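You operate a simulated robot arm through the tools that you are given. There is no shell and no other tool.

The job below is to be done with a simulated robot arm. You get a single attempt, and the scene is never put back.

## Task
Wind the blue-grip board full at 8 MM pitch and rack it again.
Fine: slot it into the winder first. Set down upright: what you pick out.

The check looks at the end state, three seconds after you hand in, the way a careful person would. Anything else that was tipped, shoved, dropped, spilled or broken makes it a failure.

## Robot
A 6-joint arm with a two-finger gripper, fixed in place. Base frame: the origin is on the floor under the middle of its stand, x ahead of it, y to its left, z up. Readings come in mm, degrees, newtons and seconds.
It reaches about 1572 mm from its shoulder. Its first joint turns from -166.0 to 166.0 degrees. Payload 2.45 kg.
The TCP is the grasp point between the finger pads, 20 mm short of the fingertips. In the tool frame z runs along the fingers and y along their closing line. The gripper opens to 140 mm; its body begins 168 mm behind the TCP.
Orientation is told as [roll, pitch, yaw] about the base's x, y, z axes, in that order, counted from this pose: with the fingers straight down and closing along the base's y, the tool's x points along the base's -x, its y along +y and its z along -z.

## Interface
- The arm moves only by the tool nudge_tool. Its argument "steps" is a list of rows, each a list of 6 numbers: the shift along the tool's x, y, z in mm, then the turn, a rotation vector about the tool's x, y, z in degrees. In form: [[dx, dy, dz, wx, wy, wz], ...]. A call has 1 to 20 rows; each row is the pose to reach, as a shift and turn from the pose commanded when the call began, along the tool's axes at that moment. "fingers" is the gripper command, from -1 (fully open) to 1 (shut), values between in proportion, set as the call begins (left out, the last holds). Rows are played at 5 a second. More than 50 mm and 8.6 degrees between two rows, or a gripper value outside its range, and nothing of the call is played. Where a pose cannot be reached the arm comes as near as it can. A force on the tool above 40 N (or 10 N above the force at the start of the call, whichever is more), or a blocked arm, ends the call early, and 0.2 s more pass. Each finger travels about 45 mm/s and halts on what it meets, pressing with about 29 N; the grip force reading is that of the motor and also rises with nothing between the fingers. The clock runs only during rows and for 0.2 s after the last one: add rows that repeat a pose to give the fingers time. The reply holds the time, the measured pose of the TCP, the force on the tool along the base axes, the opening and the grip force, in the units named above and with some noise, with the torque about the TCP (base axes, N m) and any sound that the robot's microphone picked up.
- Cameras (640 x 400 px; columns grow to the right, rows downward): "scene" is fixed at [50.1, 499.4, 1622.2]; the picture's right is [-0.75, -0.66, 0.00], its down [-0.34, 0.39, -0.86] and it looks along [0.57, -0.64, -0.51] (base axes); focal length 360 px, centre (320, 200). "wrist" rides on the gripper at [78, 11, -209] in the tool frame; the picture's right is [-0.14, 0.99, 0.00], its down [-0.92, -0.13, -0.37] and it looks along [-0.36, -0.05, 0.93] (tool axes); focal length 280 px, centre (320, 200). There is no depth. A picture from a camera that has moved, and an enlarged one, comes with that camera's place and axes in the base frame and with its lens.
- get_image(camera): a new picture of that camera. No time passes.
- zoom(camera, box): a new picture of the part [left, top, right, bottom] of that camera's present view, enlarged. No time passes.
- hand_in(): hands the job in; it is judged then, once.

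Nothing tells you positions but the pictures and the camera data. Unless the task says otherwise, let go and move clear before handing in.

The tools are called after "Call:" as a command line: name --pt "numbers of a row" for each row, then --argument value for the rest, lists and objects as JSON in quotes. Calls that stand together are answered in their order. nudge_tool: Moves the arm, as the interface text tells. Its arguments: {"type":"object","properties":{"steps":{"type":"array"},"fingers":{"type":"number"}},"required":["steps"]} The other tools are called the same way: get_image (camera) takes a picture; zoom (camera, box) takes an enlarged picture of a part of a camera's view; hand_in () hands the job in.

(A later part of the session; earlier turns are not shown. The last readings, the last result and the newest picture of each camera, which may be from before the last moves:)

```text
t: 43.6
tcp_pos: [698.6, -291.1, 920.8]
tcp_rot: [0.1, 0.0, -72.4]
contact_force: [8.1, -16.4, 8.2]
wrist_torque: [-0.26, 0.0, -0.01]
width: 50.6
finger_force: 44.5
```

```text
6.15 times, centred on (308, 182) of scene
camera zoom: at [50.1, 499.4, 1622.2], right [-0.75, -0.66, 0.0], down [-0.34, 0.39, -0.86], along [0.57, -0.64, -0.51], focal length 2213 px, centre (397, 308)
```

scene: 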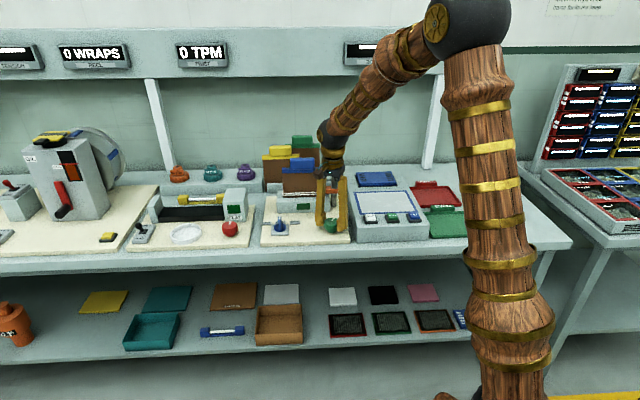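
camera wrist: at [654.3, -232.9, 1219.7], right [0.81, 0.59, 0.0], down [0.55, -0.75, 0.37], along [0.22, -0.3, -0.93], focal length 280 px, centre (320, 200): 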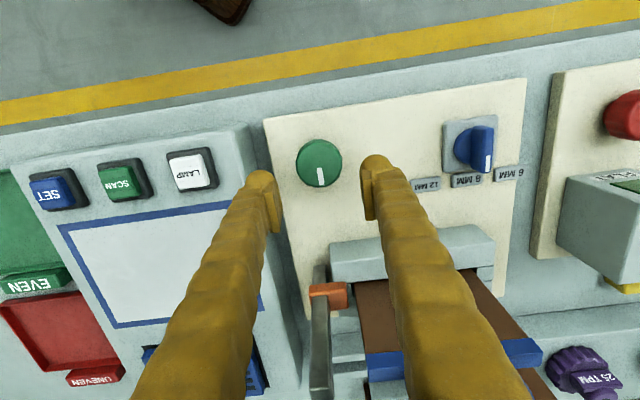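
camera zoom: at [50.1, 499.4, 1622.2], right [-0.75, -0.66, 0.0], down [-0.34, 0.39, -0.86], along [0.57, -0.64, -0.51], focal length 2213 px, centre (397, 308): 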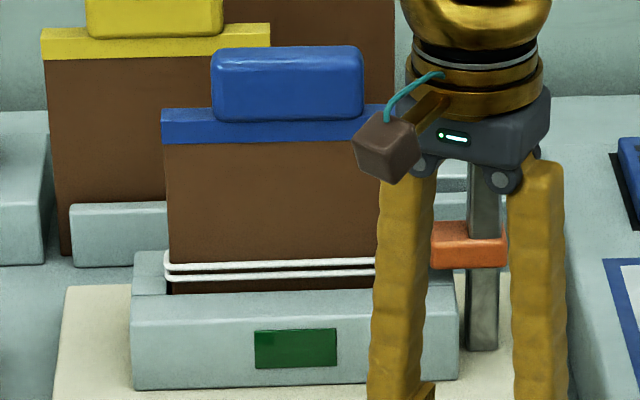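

Two wraps, and the count doesn't grow while holding, so it winds with the turn. I'll relieve the load and turn another 15°.

Call:
nudge_tool --pt "-0.6 0.1 0 0 0 0" --pt "-0.6 0.1 0 0 0 5" --pt "-0.6 0.1 0 0 0 10" --pt "-0.6 0.1 0 0 0 15" --pt "-0.6 0.1 0 0 0 15"

Call:
zoom --camera "scene" --box '[270, 150, 345, 215]'

Call:
zoom --camera "wrist" --box '[260, 130, 380, 240]'

```text
t: 44.8
tcp_pos: [699.9, -291.4, 919.9]
tcp_rot: [0.1, 0.1, -87.3]
contact_force: [18.7, -20.7, -12.3]
wrist_torque: [-0.19, -0.11, 0.11]
width: 50.6
finger_force: 44.6
```

```text
6.15 times, centred on (308, 182) of scene
camera zoom: at [50.1, 499.4, 1622.2], right [-0.75, -0.66, 0.0], down [-0.34, 0.39, -0.86], along [0.57, -0.64, -0.51], focal length 2213 px, centre (397, 308)
```

zoom: 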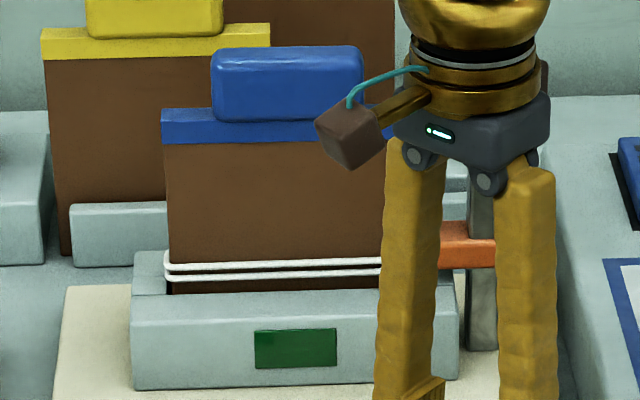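

```text
3.64 times, centred on (320, 185) of wrist
camera zoom: at [706.9, -213.9, 1128.2], right [1.0, -0.09, 0.0], down [-0.09, -0.93, 0.37], along [-0.03, -0.37, -0.93], focal length 1020 px, centre (320, 254)
```

zoom: 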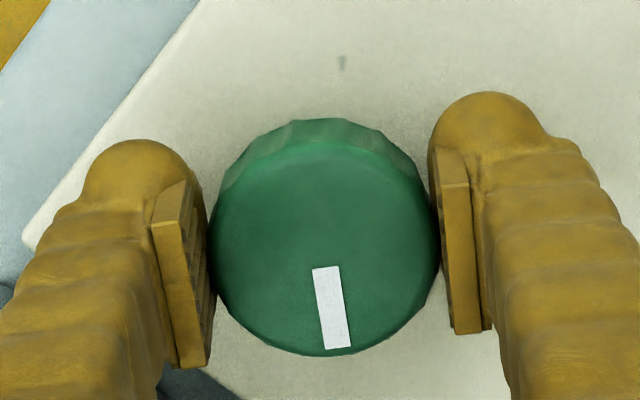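

The knob has turned about 41° in total, still two wraps. I'll re-centre by the force and continue turning further.

Call:
nudge_tool --pt "-0.8 0.7 0 0 0 0" --pt "-0.8 0.7 0 0 0 6" --pt "-0.8 0.7 0 0 0 12" --pt "-0.8 0.7 0 0 0 18" --pt "-0.8 0.7 0 0 0 24" --pt "-0.8 0.7 0 0 0 24"

Call:
zoom --camera "scene" --box '[270, 150, 345, 215]'

```text
t: 45.9
tcp_pos: [702.1, -292.5, 919.5]
tcp_rot: [0.3, 0.3, -107.1]
contact_force: [7.4, -0.2, -5.4]
wrist_torque: [0.05, -0.11, 0.07]
width: 50.6
finger_force: 45.0
stopped in row 5: the force on the tool passed its limit at 44 N (the readings are from after the stop); the commanded pose is now the measured one
```

```text
6.15 times, centred on (308, 182) of scene
camera zoom: at [50.1, 499.4, 1622.2], right [-0.75, -0.66, 0.0], down [-0.34, 0.39, -0.86], along [0.57, -0.64, -0.51], focal length 2213 px, centre (397, 308)
```

zoom: 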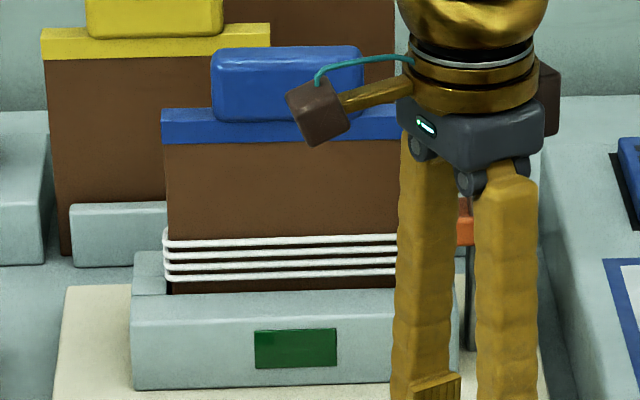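

Four wraps now, at roughly 61° of turn. I'll lighten the grip a little to lower the side loads and continue.

Call:
nudge_tool --fingers 0.33 --pt "0 0.3 0 0 0 0" --pt "0 0.3 0 0 0 0" --pt "0 0.3 0 0 0 5" --pt "0 0.3 0 0 0 10" --pt "0 0.3 0 0 0 15" --pt "0 0.3 0 0 0 15"

Call:
zoom --camera "scene" --box '[270, 150, 345, 215]'

Call:
zoom --camera "wrist" --box '[260, 130, 380, 240]'

```text
t: 47.3
tcp_pos: [703.3, -292.7, 920.6]
tcp_rot: [0.3, 0.2, -122.0]
contact_force: [27.6, -5.1, -22.4]
wrist_torque: [0.1, -0.26, 0.12]
width: 50.7
finger_force: 45.4
```

```text
6.15 times, centred on (308, 182) of scene
camera zoom: at [50.1, 499.4, 1622.2], right [-0.75, -0.66, 0.0], down [-0.34, 0.39, -0.86], along [0.57, -0.64, -0.51], focal length 2213 px, centre (397, 308)
```

zoom: 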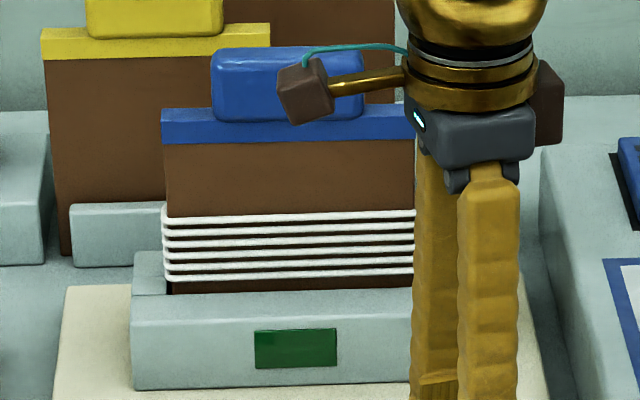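

```text
3.64 times, centred on (320, 185) of wrist
camera zoom: at [752.4, -232.6, 1128.6], right [0.77, -0.64, 0.0], down [-0.6, -0.71, 0.36], along [-0.23, -0.28, -0.93], focal length 1020 px, centre (320, 254)
```

zoom: 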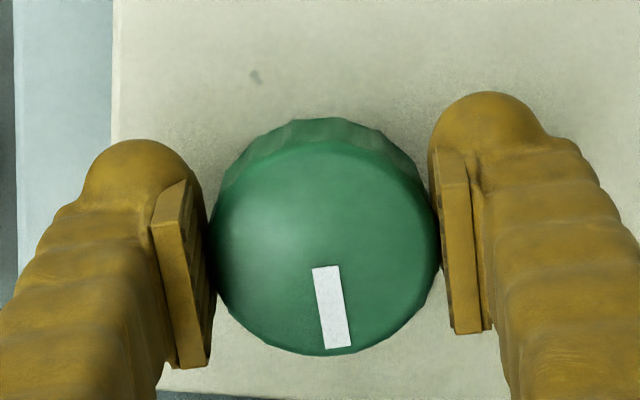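

Six wraps at about 76°, so a full board should take roughly twice that. Re-centring and continuing.

Call:
nudge_tool --pt "0.4 0.9 0.6 0 0 0" --pt "0.4 0.9 0.6 0 0 0"

Call:
nudge_tool --pt "0 0 0 0 0 5" --pt "0 0 0 0 0 10" --pt "0 0 0 0 0 15" --pt "0 0 0 0 0 15"

Call:
zoom --camera "scene" --box '[270, 150, 345, 215]'

```text
t: 47.9
tcp_pos: [702.4, -293.0, 919.9]
tcp_rot: [0.2, 0.1, -122.0]
contact_force: [3.6, -9.9, 9.8]
wrist_torque: [-0.18, 0.07, 0.03]
width: 50.6
finger_force: 45.0
```

```text
t: 48.8
tcp_pos: [703.7, -292.7, 919.5]
tcp_rot: [0.3, 0.4, -137.1]
contact_force: [3.2, -2.2, -3.1]
wrist_torque: [-0.05, -0.01, 0.05]
width: 50.6
finger_force: 44.7
stopped in row 4: the force on the tool passed its limit at 41 N (the readings are from after the stop); the commanded pose is now the measured one
```

```text
6.15 times, centred on (308, 182) of scene
camera zoom: at [50.1, 499.4, 1622.2], right [-0.75, -0.66, 0.0], down [-0.34, 0.39, -0.86], along [0.57, -0.64, -0.51], focal length 2213 px, centre (397, 308)
```

zoom: 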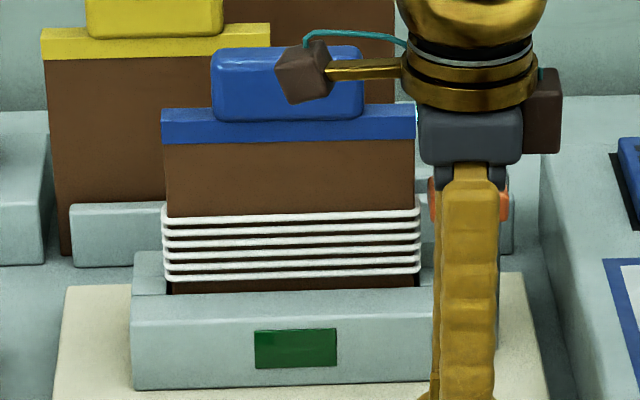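

Still six at about 91°, fitting two wraps per ~24°. The load pattern shows my rotation centre is about 4 mm off along the pads, so I'll rotate about the true axis from here.

Call:
nudge_tool --pt "-0.02 0.35 0 0 0 5" --pt "-0.06 0.69 0 0 0 10" --pt "-0.14 1.04 0 0 0 15" --pt "-0.24 1.37 0 0 0 20" --pt "-0.24 1.37 0 0 0 20"

Call:
zoom --camera "scene" --box '[270, 150, 345, 215]'

```text
t: 50.0
tcp_pos: [703.9, -294.8, 920.2]
tcp_rot: [0.2, 0.5, -157.0]
contact_force: [17.0, -23.5, -13.9]
wrist_torque: [-0.1, -0.23, 0.07]
width: 50.9
finger_force: 45.0
```

```text
6.15 times, centred on (308, 182) of scene
camera zoom: at [50.1, 499.4, 1622.2], right [-0.75, -0.66, 0.0], down [-0.34, 0.39, -0.86], along [0.57, -0.64, -0.51], focal length 2213 px, centre (397, 308)
```

zoom: 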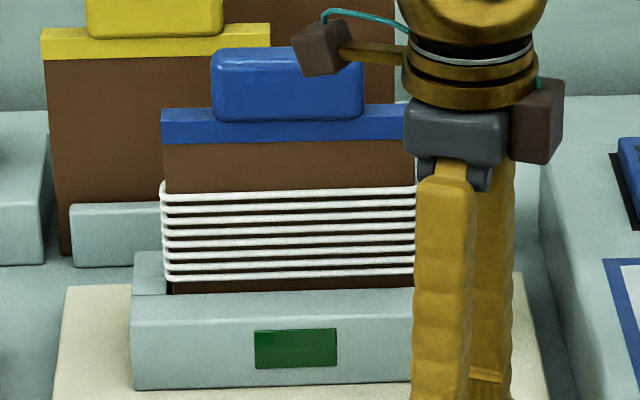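

Eight wraps at about 111°, with room for about four more. I'll relieve the load and keep turning.

Call:
nudge_tool --pt "0.2 1.0 0.4 0 0 0" --pt "0.2 1.0 0.4 0 0 0"

Call:
nudge_tool --pt "-0.02 0.5 0 0 0 5" --pt "-0.08 0.95 0 0 0 10" --pt "-0.18 1.4 0 0 0 15" --pt "-0.3 1.8 0 0 0 20" --pt "-0.3 1.8 0 0 0 20"

Call:
zoom --camera "scene" --box '[270, 150, 345, 215]'

Call:
get_image --camera "scene"

```text
t: 50.6
tcp_pos: [704.2, -295.5, 919.7]
tcp_rot: [0.1, 0.4, -157.1]
contact_force: [9.7, -8.0, -1.0]
wrist_torque: [-0.03, 0.01, 0.03]
width: 50.9
finger_force: 45.1
```

```text
t: 51.8
tcp_pos: [704.6, -296.1, 920.2]
tcp_rot: [0.0, 0.3, -177.1]
contact_force: [1.2, 4.9, 12.7]
wrist_torque: [0.13, 0.04, -0.06]
width: 50.8
finger_force: 44.9
```

```text
6.15 times, centred on (308, 182) of scene
camera zoom: at [50.1, 499.4, 1622.2], right [-0.75, -0.66, 0.0], down [-0.34, 0.39, -0.86], along [0.57, -0.64, -0.51], focal length 2213 px, centre (397, 308)
```

zoom: 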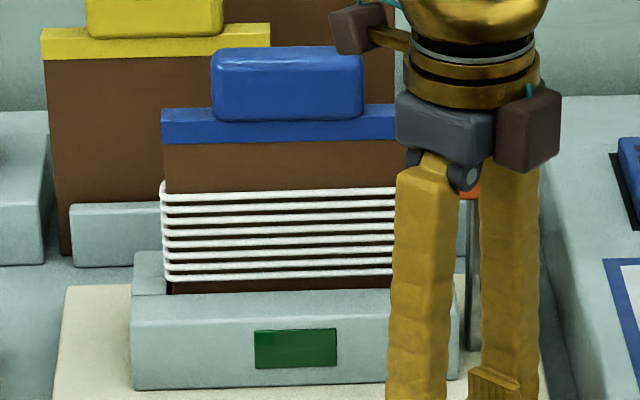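

```text
taken
```

scene: 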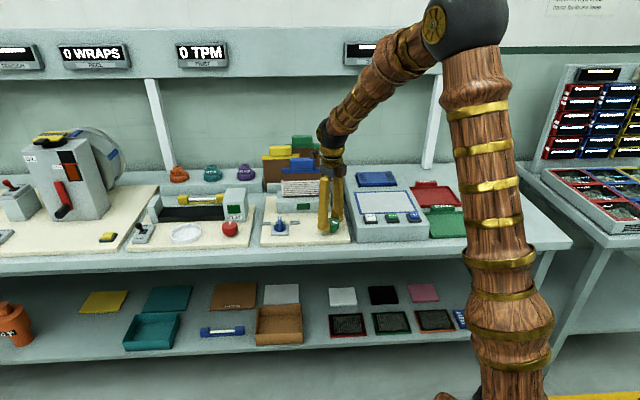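

Still eight at ~131°, so each pair takes nearer 30°. Loads are low now; continuing with the same centred rotation.

Call:
nudge_tool --pt "-0.02 0.45 0 0 0 5" --pt "-0.08 0.9 0 0 0 10" --pt "-0.17 1.3 0 0 0 15" --pt "-0.28 1.7 0 0 0 20" --pt "-0.28 1.7 0 0 0 20"

Call:
zoom --camera "scene" --box '[270, 150, 345, 215]'

Call:
zoom --camera "wrist" --box '[260, 130, 380, 240]'

```text
t: 53.0
tcp_pos: [704.2, -298.0, 919.2]
tcp_rot: [-0.4, 0.5, 163.3]
contact_force: [11.8, 13.8, -10.9]
wrist_torque: [0.13, -0.2, -0.1]
width: 50.8
finger_force: 45.0
```

```text
6.15 times, centred on (308, 182) of scene
camera zoom: at [50.1, 499.4, 1622.2], right [-0.75, -0.66, 0.0], down [-0.34, 0.39, -0.86], along [0.57, -0.64, -0.51], focal length 2213 px, centre (397, 308)
```

zoom: 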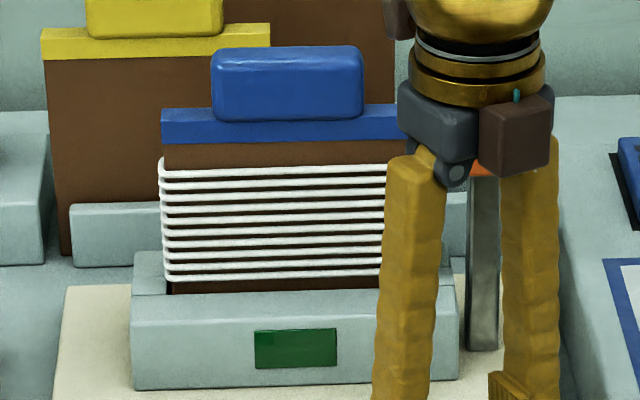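

```text
3.64 times, centred on (320, 185) of wrist
camera zoom: at [774.7, -333.2, 1128.6], right [-0.42, -0.91, -0.01], down [-0.85, 0.39, 0.36], along [-0.33, 0.16, -0.93], focal length 1020 px, centre (320, 254)
```

zoom: 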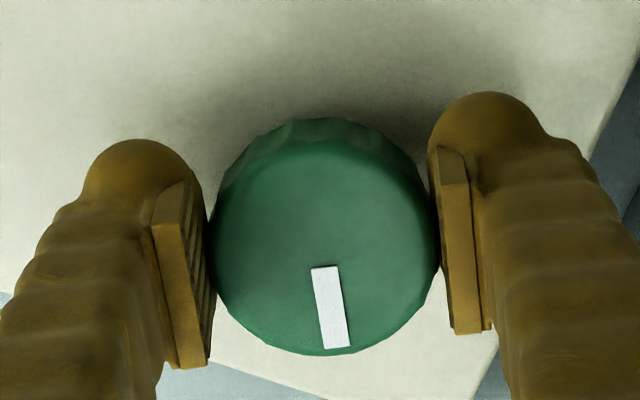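

Ten wraps at ~151°, and the orange collar is rising as the traverse guide. I'll turn further to complete the top.

Call:
nudge_tool --pt "0 -0.3 0.4 0 0 0" --pt "-0.02 0.1 0.4 0 0 5" --pt "-0.08 0.5 0.4 0 0 10" --pt "-0.17 0.9 0.4 0 0 15" --pt "-0.28 1.3 0.4 0 0 20" --pt "-0.28 1.3 0.4 0 0 20"

Call:
zoom --camera "scene" --box '[270, 150, 345, 215]'

Call:
get_image --camera "scene"

```text
t: 53.5
tcp_pos: [705.5, -298.7, 919.7]
tcp_rot: [-1.0, 0.5, 162.7]
contact_force: [1.5, 8.8, 1.1]
wrist_torque: [0.07, -0.01, -0.05]
width: 50.7
finger_force: 45.1
out of reach, approached as far as the arm can: row 2
stopped in row 2: the force on the tool passed its limit at 72 N (the readings are from after the stop); the commanded pose is now the measured one
```

```text
6.15 times, centred on (308, 182) of scene
camera zoom: at [50.1, 499.4, 1622.2], right [-0.75, -0.66, 0.0], down [-0.34, 0.39, -0.86], along [0.57, -0.64, -0.51], focal length 2213 px, centre (397, 308)
```

zoom: 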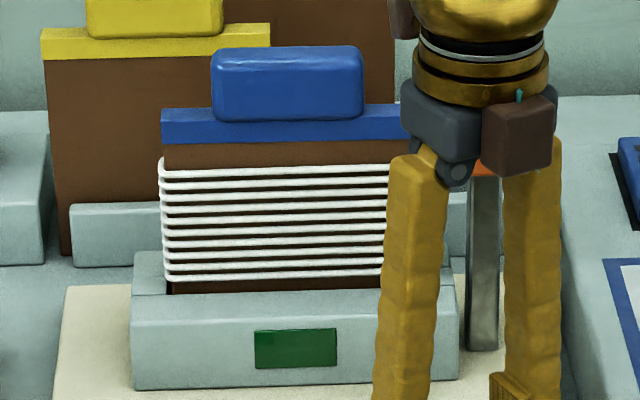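

```text
taken
```

scene: 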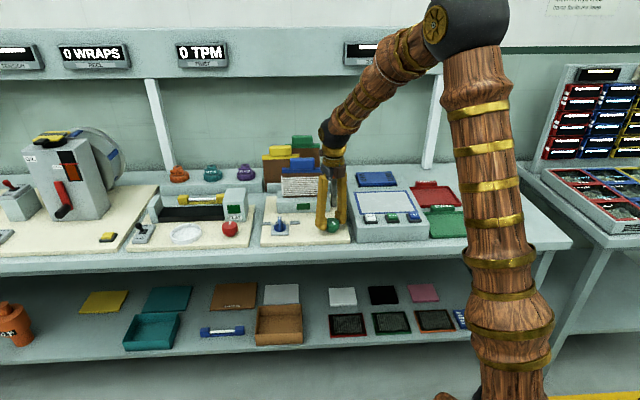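

The wrist reached its turning limit at ten wraps. I'll open, rise clear of the knob, level the tool, and unwind the wrist before regripping.

Call:
nudge_tool --fingers 0.0 --pt "0 0 0 0 0 0" --pt "0 0 0 0 0 0" --pt "0 0 0 0 0 0" --pt "0 0 -15 0 0 0" --pt "0 0 -35 0 0 0" --pt "0 0 -50 1.1 0.2 0" --pt "0 0 -50 1.1 0.2 0"

Call:
zoom --camera "scene" --box '[255, 145, 365, 245]'

```text
t: 55.1
tcp_pos: [703.9, -300.5, 970.6]
tcp_rot: [-2.1, 0.6, 162.5]
contact_force: [-0.7, 0.1, 0.6]
wrist_torque: [-0.01, -0.01, 0.0]
width: 70.2
finger_force: 0.1
```

```text
4.00 times, centred on (310, 195) of scene
camera zoom: at [50.1, 499.4, 1622.2], right [-0.75, -0.66, 0.0], down [-0.34, 0.39, -0.86], along [0.57, -0.64, -0.51], focal length 1438 px, centre (360, 220)
```

zoom: 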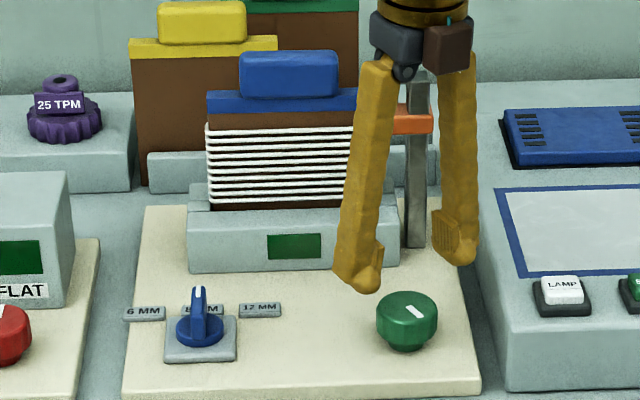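

The tilt correction went the wrong way because of the angle convention; I'll fix that. First I'll unwind the wrist by 112°.

Call:
nudge_tool --pt "0 0 0 0 0 -8" --pt "0 0 0 0 0 -16" --pt "0 0 0 0 0 -24" --pt "0 0 0 0 0 -32" --pt "0 0 0 0 0 -40" --pt "0 0 0 0 0 -48" --pt "0 0 0 0 0 -56" --pt "0 0 0 0 0 -64" --pt "0 0 0 0 0 -72" --pt "0 0 0 0 0 -80" --pt "0 0 0 0 0 -88" --pt "0 0 0 0 0 -96" --pt "0 0 0 0 0 -104" --pt "0 0 0 0 0 -112" --pt "0 0 0 0 0 -112"

```text
t: 58.3
tcp_pos: [703.4, -299.9, 969.8]
tcp_rot: [1.5, 1.6, -85.3]
contact_force: [0.0, -0.2, -0.6]
wrist_torque: [-0.01, -0.02, -0.03]
width: 69.6
finger_force: 0.1
```

Now levelling the tool with the corrected sign.

Call:
nudge_tool --pt "0 0 0 1.5 -1.6 0" --pt "0 0 0 1.5 -1.6 0"

Call:
get_image --camera "wrist"

Call:
zoom --camera "wrist" --box '[260, 130, 380, 240]'

Call:
zoom --camera "scene" --box '[270, 150, 345, 215]'

```text
t: 58.9
tcp_pos: [702.6, -300.0, 970.4]
tcp_rot: [-0.2, 0.2, -85.5]
contact_force: [0.7, -0.1, 0.4]
wrist_torque: [0.0, 0.01, 0.0]
width: 70.2
finger_force: 0.2
```

```text
taken
camera wrist: at [709.1, -221.6, 1178.4], right [1.0, -0.06, 0.0], down [-0.05, -0.93, 0.37], along [-0.02, -0.37, -0.93], focal length 280 px, centre (320, 200)
```

wrist: 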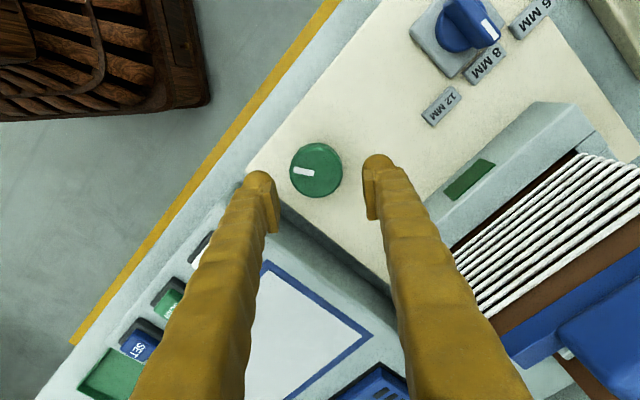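

```text
3.64 times, centred on (320, 185) of wrist
camera zoom: at [709.1, -221.6, 1178.4], right [1.0, -0.06, 0.0], down [-0.05, -0.93, 0.37], along [-0.02, -0.37, -0.93], focal length 1020 px, centre (320, 254)
```

zoom: 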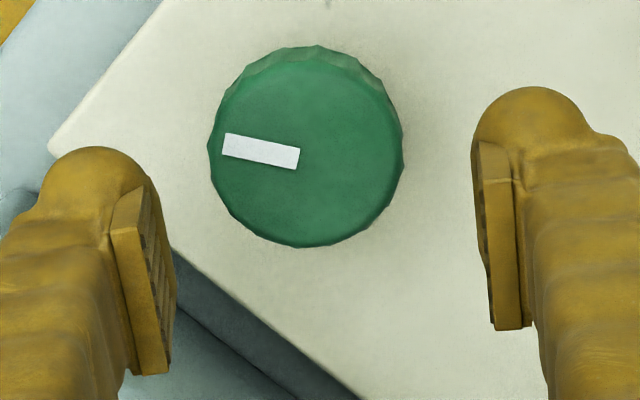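

```text
6.15 times, centred on (308, 182) of scene
camera zoom: at [50.1, 499.4, 1622.2], right [-0.75, -0.66, 0.0], down [-0.34, 0.39, -0.86], along [0.57, -0.64, -0.51], focal length 2213 px, centre (397, 308)
```

zoom: 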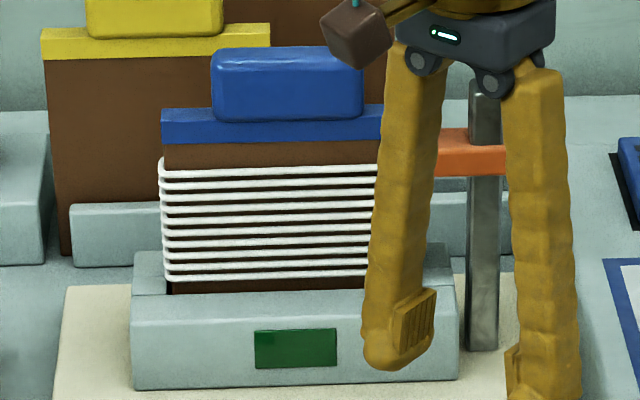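

The knob axis is at (6.8, -2.6) in the tool frame. I'll centre on it, descend and regrip.

Call:
nudge_tool --pt "6.8 -2.6 0 0 0 0" --pt "6.8 -2.6 15 0 0 0" --pt "6.8 -2.6 30 0 0 0" --pt "6.8 -2.6 42 0 0 0" --pt "6.8 -2.6 50 0 0 0" --pt "6.8 -2.6 50 0 0 0"

Call:
zoom --camera "wrist" --box '[260, 130, 380, 240]'

```text
t: 60.3
tcp_pos: [700.6, -293.8, 921.0]
tcp_rot: [-0.1, 0.2, -85.5]
contact_force: [0.3, -0.2, -0.4]
wrist_torque: [0.03, -0.02, 0.03]
width: 69.7
finger_force: 0.0
```

```text
3.64 times, centred on (320, 185) of wrist
camera zoom: at [705.6, -215.3, 1128.4], right [1.0, -0.06, 0.0], down [-0.05, -0.93, 0.37], along [-0.02, -0.37, -0.93], focal length 1020 px, centre (320, 254)
```

zoom: 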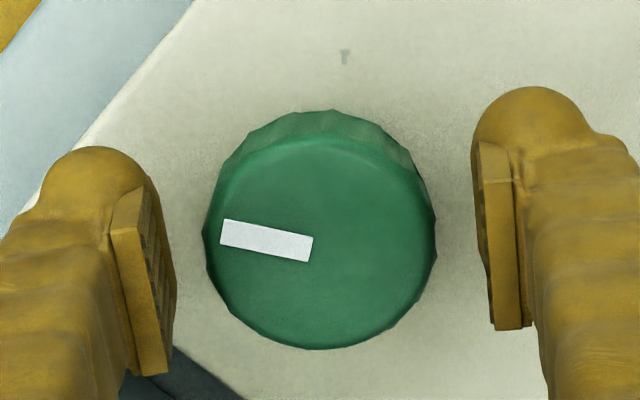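

A residual offset of about 2 mm remains; I'll correct it and close.

Call:
nudge_tool --pt "2 0.3 0 0 0 0" --pt "2 0.3 0 0 0 0"

Call:
nudge_tool --fingers 1 --pt "0 0 0 0 0 0" --pt "0 0 0 0 0 0" --pt "0 0 0 0 0 0" --pt "0 0 0 0 0 0"

```text
t: 60.9
tcp_pos: [699.7, -291.6, 920.9]
tcp_rot: [-0.1, 0.1, -85.4]
contact_force: [-0.8, -1.4, -0.5]
wrist_torque: [0.01, 0.02, 0.0]
width: 70.0
finger_force: 0.1
```

```text
t: 61.9
tcp_pos: [700.6, -290.4, 919.6]
tcp_rot: [-0.2, 0.1, -85.5]
contact_force: [-19.5, -1.1, 4.2]
wrist_torque: [-0.08, 0.19, -0.12]
width: 50.6
finger_force: 44.6
```

Relieving the side load by 0.75 mm, then turning 20°.

Call:
nudge_tool --pt "0 -0.75 0 0 0 0" --pt "0 -0.75 0 0 0 5" --pt "0 -0.75 0 0 0 10" --pt "0 -0.75 0 0 0 15" --pt "0 -0.75 0 0 0 20" --pt "0 -0.75 0 0 0 20"

Call:
zoom --camera "scene" --box '[270, 150, 345, 215]'

Call:
zoom --camera "wrist" --box '[260, 130, 380, 240]'

```text
t: 63.3
tcp_pos: [701.4, -292.5, 921.1]
tcp_rot: [0.1, 0.0, -105.6]
contact_force: [31.2, -21.6, 3.3]
wrist_torque: [-0.22, -0.4, 0.15]
width: 50.5
finger_force: 44.8
```

```text
6.15 times, centred on (308, 182) of scene
camera zoom: at [50.1, 499.4, 1622.2], right [-0.75, -0.66, 0.0], down [-0.34, 0.39, -0.86], along [0.57, -0.64, -0.51], focal length 2213 px, centre (397, 308)
```

zoom: 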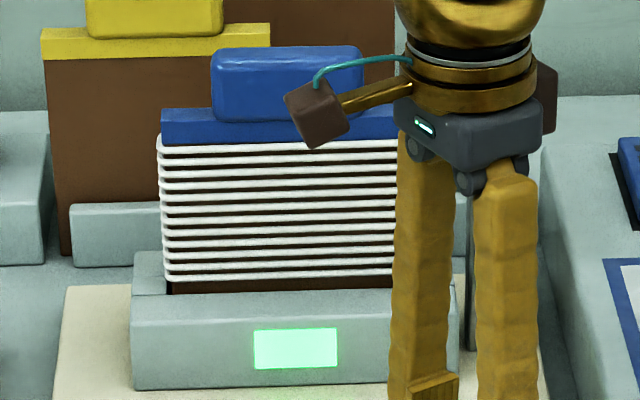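

```text
3.64 times, centred on (320, 185) of wrist
camera zoom: at [732.8, -219.2, 1128.5], right [0.92, -0.4, 0.0], down [-0.37, -0.85, 0.37], along [-0.15, -0.34, -0.93], focal length 1020 px, centre (320, 254)
```

zoom: 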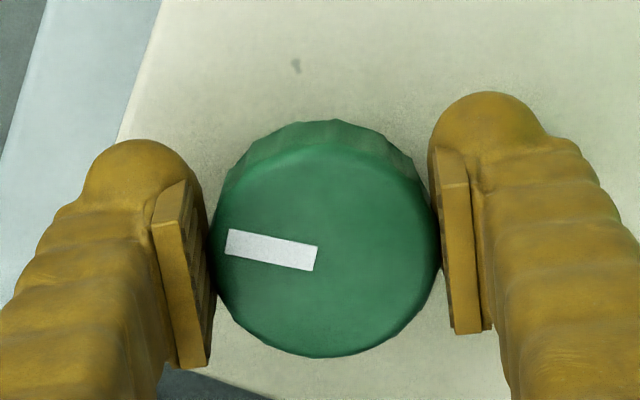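

The winder's green lamp is lit and the wraps reach the top strip, so the board is full. I'll relieve the load, release the knob and rise clear.

Call:
nudge_tool --pt "-0.4 0.7 0 0 0 0" --pt "-0.4 1.4 0 0 0 0"

Call:
nudge_tool --fingers 0.0 --pt "0 0 0 0 0 0" --pt "0 0 0 0 0 0" --pt "0 0 0 0 0 0" --pt "0 0 0 0 0 0" --pt "0 0 -20 0 0 0" --pt "0 0 -45 0 0 0" --pt "0 0 -80 0 0 0" --pt "0 0 -80 0 0 0"

Call:
get_image --camera "scene"

Call:
zoom --camera "scene" --box '[255, 145, 365, 245]'

Call:
get_image --camera "wrist"

```text
t: 63.9
tcp_pos: [702.7, -291.0, 919.6]
tcp_rot: [0.0, 0.0, -105.6]
contact_force: [31.6, -2.0, 21.6]
wrist_torque: [-0.14, -0.43, 0.15]
width: 50.6
finger_force: 44.8
```

```text
t: 65.7
tcp_pos: [701.4, -292.3, 999.8]
tcp_rot: [0.0, 0.0, -105.5]
contact_force: [0.3, -0.3, 0.4]
wrist_torque: [-0.01, -0.02, -0.01]
width: 70.1
finger_force: 0.0
```

```text
taken
```

scene: 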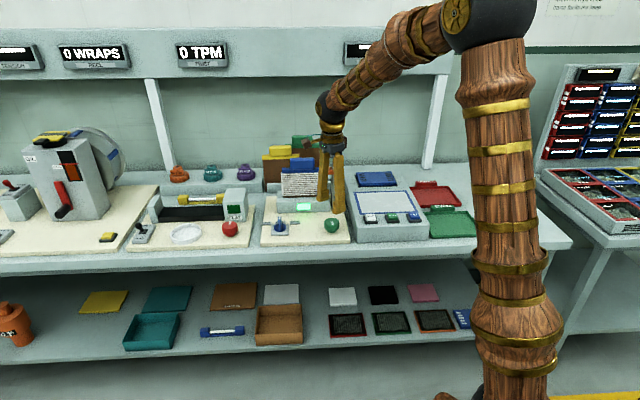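

```text
4.00 times, centred on (310, 195) of scene
camera zoom: at [50.1, 499.4, 1622.2], right [-0.75, -0.66, 0.0], down [-0.34, 0.39, -0.86], along [0.57, -0.64, -0.51], focal length 1438 px, centre (360, 220)
```

zoom: 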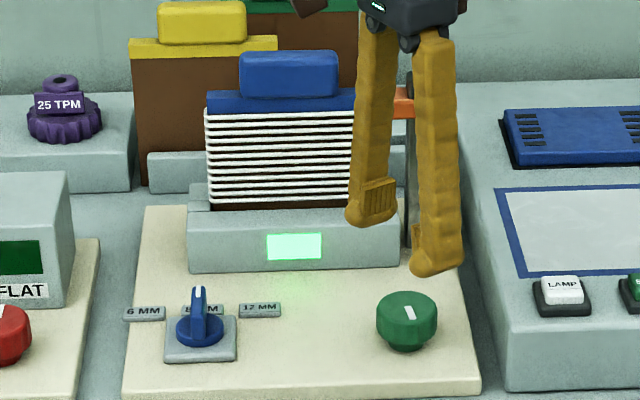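

```text
taken
camera wrist: at [733.8, -220.1, 1208.2], right [0.92, -0.4, 0.0], down [-0.37, -0.85, 0.37], along [-0.15, -0.34, -0.93], focal length 280 px, centre (320, 200)
```

wrist: 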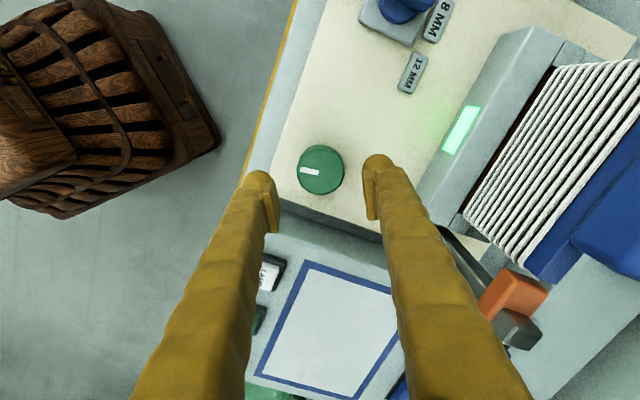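

The board shows 12 even wraps and the full lamp is on. I'll rise to a safe height and turn the tool back to the orientation used to pick up the board.

Call:
nudge_tool --fingers -0.2 --pt "0 0 -45 0 0 0" --pt "0 0 -90 0 0 0" --pt "0 0 -135 0 0 0" --pt "0 0 -180 0 0 0" --pt "0 0 -190 0 0 0" --pt "0 0 -190 0 0 0"

Call:
nudge_tool --pt "0 0 0 0 0 -8.3" --pt "0 0 0 0 0 -16.6" --pt "0 0 0 0 0 -24.9" --pt "0 0 0 0 0 -33.2" --pt "0 0 0 0 0 -41.5" --pt "0 0 0 0 0 -49.8" --pt "0 0 0 0 0 -58.1" --pt "0 0 0 0 0 -66.4" --pt "0 0 0 0 0 -74.7" --pt "0 0 0 0 0 -83" --pt "0 0 0 0 0 -91.3" --pt "0 0 0 0 0 -99.6" --pt "0 0 0 0 0 -107.9" --pt "0 0 0 0 0 -116.2" --pt "0 0 0 0 0 -124.5" --pt "0 0 0 0 0 -132.8" --pt "0 0 0 0 0 -141.1" --pt "0 0 0 0 0 -149.7" --pt "0 0 0 0 0 -149.7"

Call:
nudge_tool --pt "0 0 0 0 0 0"

Call:
nudge_tool --pt "0 0 0 0 0 0"

Call:
nudge_tool --pt "0 0 0 0 0 0"

```text
t: 67.1
tcp_pos: [699.9, -292.7, 1192.4]
tcp_rot: [-0.1, 0.0, -105.6]
contact_force: [-1.0, -0.6, -0.7]
wrist_torque: [0.02, 0.0, 0.0]
width: 84.0
finger_force: 0.0
```

```text
t: 71.1
tcp_pos: [701.2, -291.9, 1190.2]
tcp_rot: [0.0, 0.0, 44.2]
contact_force: [0.3, 0.1, 0.4]
wrist_torque: [-0.01, -0.02, -0.02]
width: 83.8
finger_force: 0.1
```

```text
t: 71.5
tcp_pos: [701.4, -292.1, 1189.7]
tcp_rot: [0.1, 0.1, 44.3]
contact_force: [-0.2, 0.2, 0.1]
wrist_torque: [-0.01, 0.03, -0.01]
width: 83.9
finger_force: 0.0
```

```text
t: 71.9
tcp_pos: [701.6, -293.7, 1190.9]
tcp_rot: [0.1, 0.0, 44.2]
contact_force: [0.3, -0.6, -0.8]
wrist_torque: [-0.01, -0.01, 0.01]
width: 84.0
finger_force: 0.1
```

```text
t: 72.3
tcp_pos: [701.1, -292.4, 1190.3]
tcp_rot: [0.1, 0.1, 44.2]
contact_force: [-0.2, 0.0, 0.7]
wrist_torque: [0.04, 0.01, -0.01]
width: 84.0
finger_force: 0.0
```

I'll take a wrist picture; its camera position is reported without the noise of the arm readings.

Call:
get_image --camera "wrist"

Call:
zoom --camera "scene" --box '[265, 140, 345, 215]'

Call:
zoom --camera "scene" --box '[335, 35, 415, 75]'

```text
taken
camera wrist: at [638.4, -339.7, 1398.4], right [-0.59, 0.81, 0.0], down [0.75, 0.55, 0.37], along [0.3, 0.22, -0.93], focal length 280 px, centre (320, 200)
```

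wrist: 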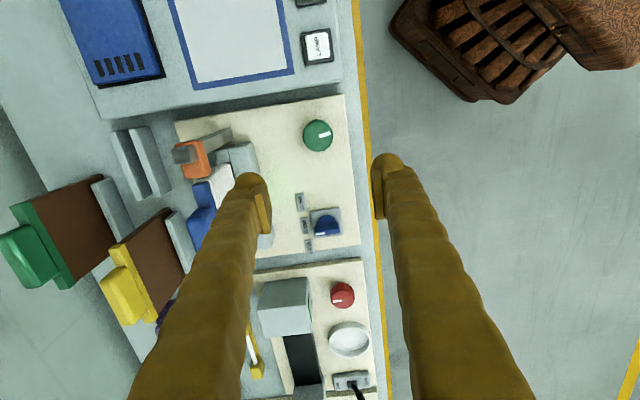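

```text
5.33 times, centred on (305, 178) of scene
camera zoom: at [50.1, 499.4, 1622.2], right [-0.75, -0.66, 0.0], down [-0.34, 0.39, -0.86], along [0.57, -0.64, -0.51], focal length 1918 px, centre (400, 320)
```

zoom: 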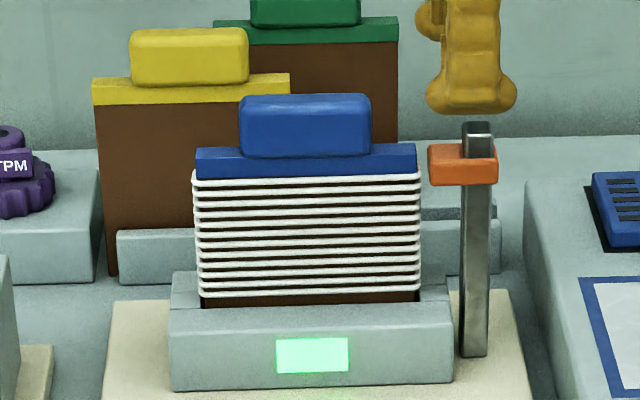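

```text
8.00 times, centred on (375, 55) of scene
camera zoom: at [50.1, 499.4, 1622.2], right [-0.75, -0.66, 0.0], down [-0.34, 0.39, -0.86], along [0.57, -0.64, -0.51], focal length 2877 px, centre (-120, 1360)
```

zoom: 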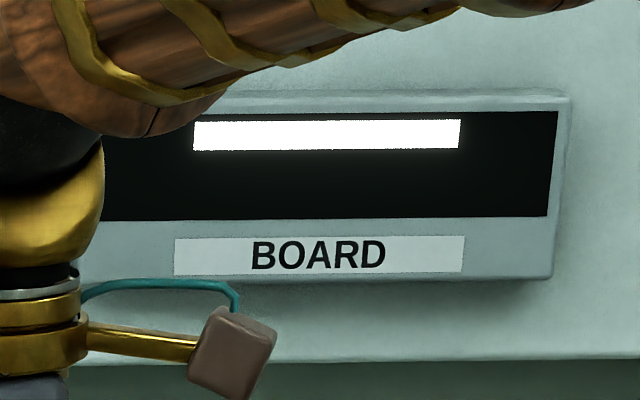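

The board is wound and stands straight. I'll return above its grip, where I let go of it, and descend to check.

Call:
nudge_tool --pt "-20 -40 0 0 0 0" --pt "-45 -80 0 0 0 0" --pt "-70 -120 0 0 0 0" --pt "-90.6 -165.7 0 0 0 0" --pt "-90.6 -165.7 0 0 0 0" --pt "-90.6 -165.7 35 0 0 0" --pt "-90.6 -165.7 65 0 0 0" --pt "-90.6 -165.7 65 0 0 0"

Call:
get_image --camera "wrist"

Call:
zoom --camera "scene" --box '[265, 120, 345, 215]'

```text
refused: row 4 steps farther than a row can; nothing moved
```

```text
taken
camera wrist: at [638.4, -339.7, 1398.4], right [-0.59, 0.81, 0.0], down [0.75, 0.55, 0.37], along [0.3, 0.22, -0.93], focal length 280 px, centre (320, 200)
```

wrist: 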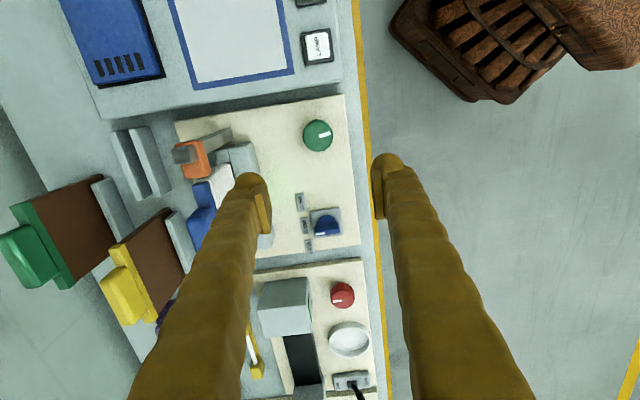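

```text
4.21 times, centred on (305, 168) of scene
camera zoom: at [50.1, 499.4, 1622.2], right [-0.75, -0.66, 0.0], down [-0.34, 0.39, -0.86], along [0.57, -0.64, -0.51], focal length 1514 px, centre (383, 337)
```

zoom: 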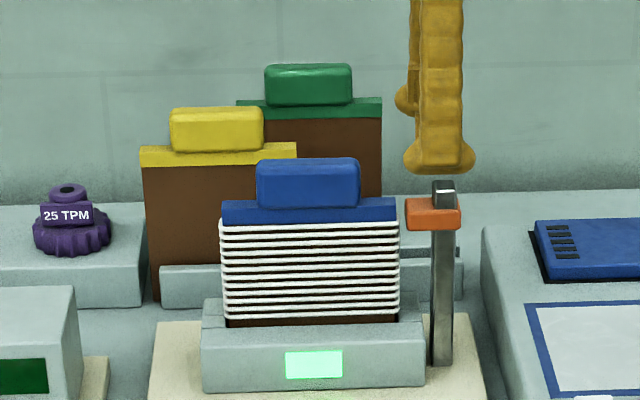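

One row was too long, so nothing moved. I'll split the same path into shorter steps.

Call:
nudge_tool --pt "-18 -33 0 0 0 0" --pt "-36 -66 0 0 0 0" --pt "-54 -99 0 0 0 0" --pt "-72 -132 0 0 0 0" --pt "-90.6 -165.7 0 0 0 0" --pt "-90.6 -165.7 0 0 0 0" --pt "-90.6 -165.7 35 0 0 0" --pt "-90.6 -165.7 65 0 0 0" --pt "-90.6 -165.7 65 0 0 0"

Call:
get_image --camera "wrist"

Call:
zoom --camera "scene" --box '[265, 120, 345, 215]'

```text
t: 74.3
tcp_pos: [882.9, -348.4, 1126.4]
tcp_rot: [0.0, 0.0, 44.2]
contact_force: [1.0, 0.6, -0.5]
wrist_torque: [0.01, 0.02, 0.01]
width: 84.0
finger_force: 0.0
```

```text
taken
camera wrist: at [819.7, -395.6, 1334.6], right [-0.59, 0.81, 0.0], down [0.75, 0.55, 0.37], along [0.3, 0.22, -0.93], focal length 280 px, centre (320, 200)
```

wrist: 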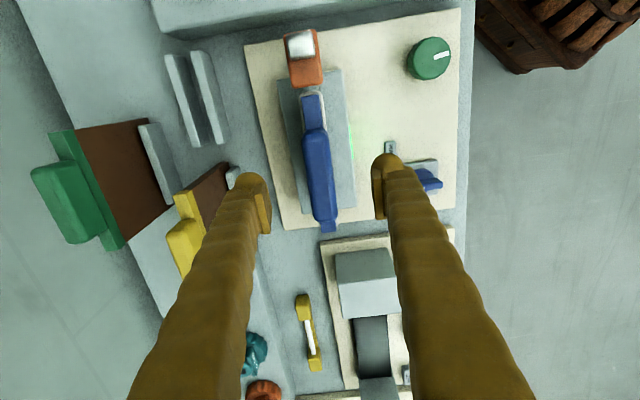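

```text
4.21 times, centred on (305, 168) of scene
camera zoom: at [50.1, 499.4, 1622.2], right [-0.75, -0.66, 0.0], down [-0.34, 0.39, -0.86], along [0.57, -0.64, -0.51], focal length 1514 px, centre (383, 337)
```

zoom: 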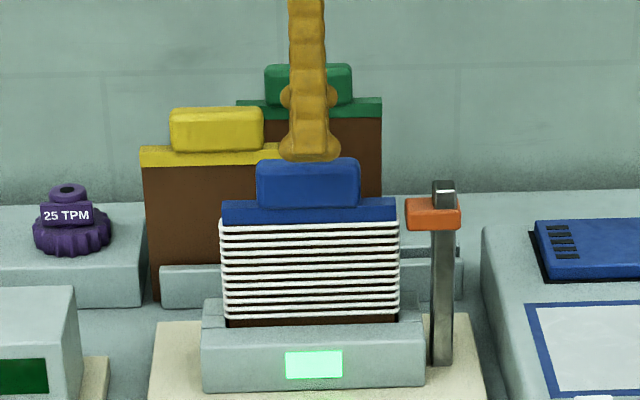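

I'm within a millimetre of the release pose. Descending onto the grip and closing.

Call:
nudge_tool --pt "0.3 0.7 15 0 0 0" --pt "0.3 0.7 30 0 0 0" --pt "0.3 0.7 40 0 0 0" --pt "0.3 0.7 46 0 0 0" --pt "0.3 0.7 46 0 0 0"

Call:
get_image --camera "wrist"

Call:
nudge_tool --fingers 1 --pt "0 0 0 0 0 0" --pt "0 0 0 0 0 0" --pt "0 0 0 0 0 0" --pt "0 0 0 0 0 0" --pt "0 0 0 0 0 0" --pt "0 0 0 0 0 0"

Call:
get_image --camera "wrist"

Call:
zoom --camera "scene" --box '[265, 120, 345, 215]'

```text
t: 75.5
tcp_pos: [881.0, -346.6, 1078.4]
tcp_rot: [0.2, -0.1, 44.1]
contact_force: [-0.3, 0.0, -0.5]
wrist_torque: [0.03, 0.0, -0.03]
width: 83.7
finger_force: 0.1
```

```text
taken
camera wrist: at [818.2, -394.0, 1287.4], right [-0.59, 0.81, 0.0], down [0.75, 0.55, 0.37], along [0.3, 0.22, -0.93], focal length 280 px, centre (320, 200)
```

wrist: 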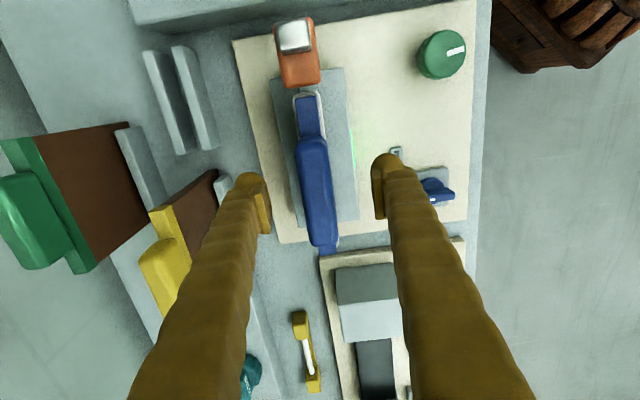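

```text
t: 76.9
tcp_pos: [881.2, -346.5, 1079.5]
tcp_rot: [0.1, 0.0, 44.2]
contact_force: [0.2, 0.2, 0.4]
wrist_torque: [-0.04, -0.01, -0.03]
width: 24.8
finger_force: 29.0
```

```text
taken
camera wrist: at [818.2, -394.0, 1287.4], right [-0.59, 0.81, 0.0], down [0.75, 0.55, 0.37], along [0.3, 0.22, -0.93], focal length 280 px, centre (320, 200)
```

wrist: 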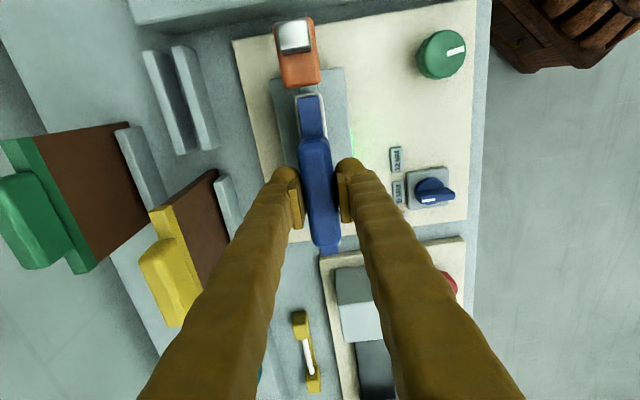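

```text
4.21 times, centred on (305, 168) of scene
camera zoom: at [50.1, 499.4, 1622.2], right [-0.75, -0.66, 0.0], down [-0.34, 0.39, -0.86], along [0.57, -0.64, -0.51], focal length 1514 px, centre (383, 337)
```

zoom: 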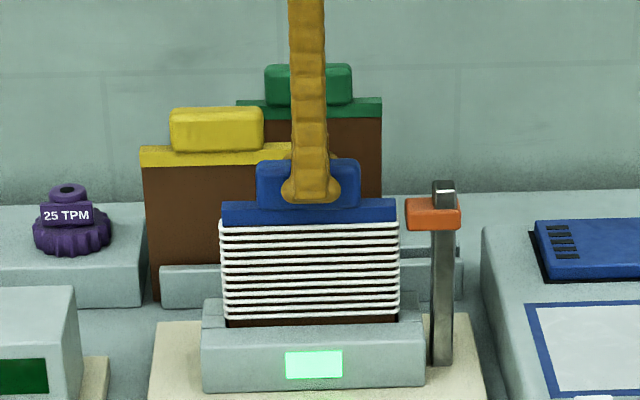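

The board is gripped again at 24.8 mm. I'll lift it straight out of the winder slowly, watching for drag.

Call:
nudge_tool --pt "0 0 -8 0 0 0" --pt "0 0 -20 0 0 0" --pt "0 0 -35 0 0 0" --pt "0 0 -50 0 0 0" --pt "0 0 -70 0 0 0" --pt "0 0 -95 0 0 0" --pt "0 0 -125 0 0 0" --pt "0 0 -152 0 0 0" --pt "0 0 -152 0 0 0"

Call:
get_image --camera "scene"

Call:
zoom --camera "scene" --box '[255, 100, 355, 220]'

Call:
get_image --camera "wrist"

```text
t: 78.9
tcp_pos: [882.3, -347.1, 1228.9]
tcp_rot: [0.1, 0.0, 44.2]
contact_force: [0.4, 0.6, -2.1]
wrist_torque: [0.0, -0.01, -0.01]
width: 24.9
finger_force: 28.7
```

```text
taken
```

scene: 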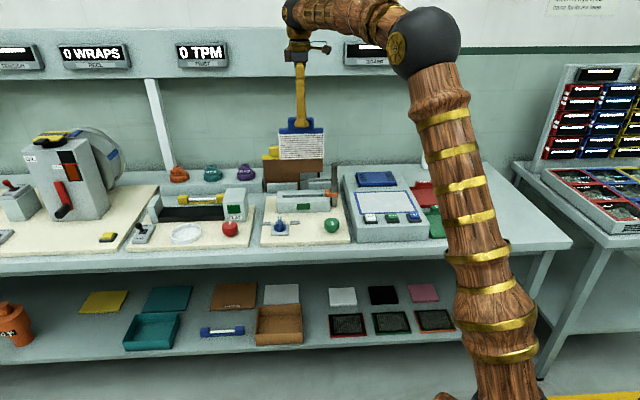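

```text
3.33 times, centred on (305, 160) of scene
camera zoom: at [50.1, 499.4, 1622.2], right [-0.75, -0.66, 0.0], down [-0.34, 0.39, -0.86], along [0.57, -0.64, -0.51], focal length 1199 px, centre (370, 333)
```

zoom: 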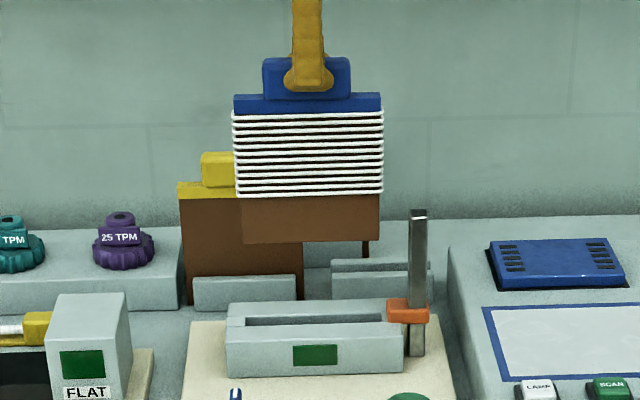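

```text
taken
camera wrist: at [819.0, -394.2, 1438.0], right [-0.59, 0.81, 0.0], down [0.75, 0.55, 0.37], along [0.29, 0.22, -0.93], focal length 280 px, centre (320, 200)
```

wrist: 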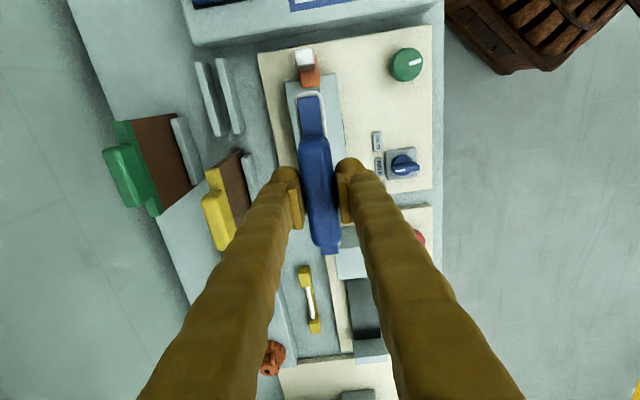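

The wound board is out cleanly, and the winder lamp and collar have reset. I'll compare how the board sits in the grip with the first time.

Call:
zoom --camera "wrist" --box '[270, 80, 350, 270]'

Call:
zoom --camera "wrist" --box '[280, 40, 360, 140]'

Call:
zoom --camera "wrist" --box '[290, 200, 380, 280]'

```text
2.11 times, centred on (310, 175) of wrist
camera zoom: at [819.0, -394.2, 1438.0], right [-0.59, 0.81, 0.0], down [0.75, 0.55, 0.37], along [0.29, 0.22, -0.93], focal length 590 px, centre (341, 253)
```

zoom: 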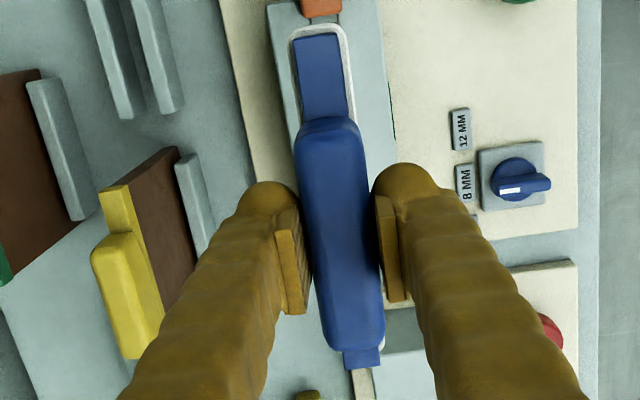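

```text
4.00 times, centred on (320, 90) of wrist
camera zoom: at [819.0, -394.2, 1438.0], right [-0.59, 0.81, 0.0], down [0.75, 0.55, 0.37], along [0.29, 0.22, -0.93], focal length 1122 px, centre (320, 640)
```

zoom: 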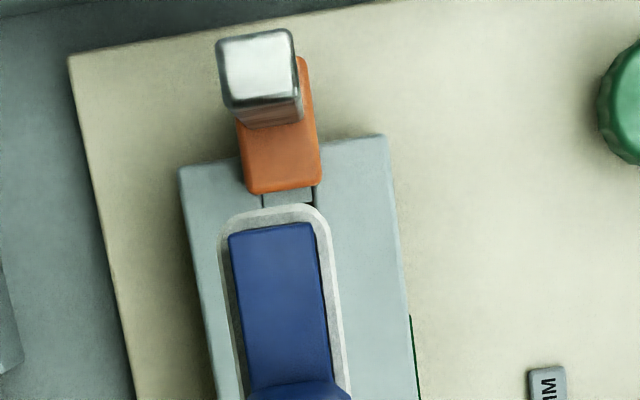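

```text
5.00 times, centred on (335, 240) of wrist
camera zoom: at [819.0, -394.2, 1438.0], right [-0.59, 0.81, 0.0], down [0.75, 0.55, 0.37], along [0.29, 0.22, -0.93], focal length 1402 px, centre (245, 0)
```

zoom: 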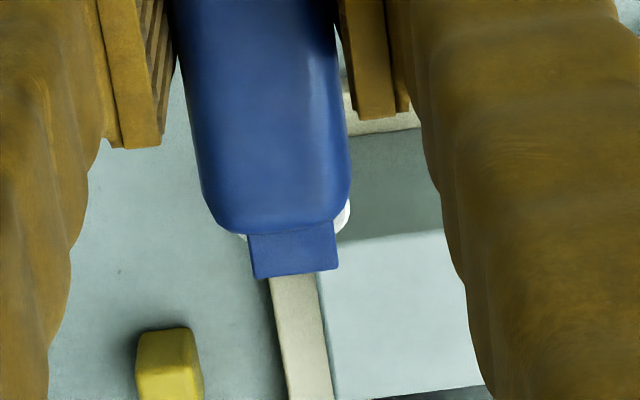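

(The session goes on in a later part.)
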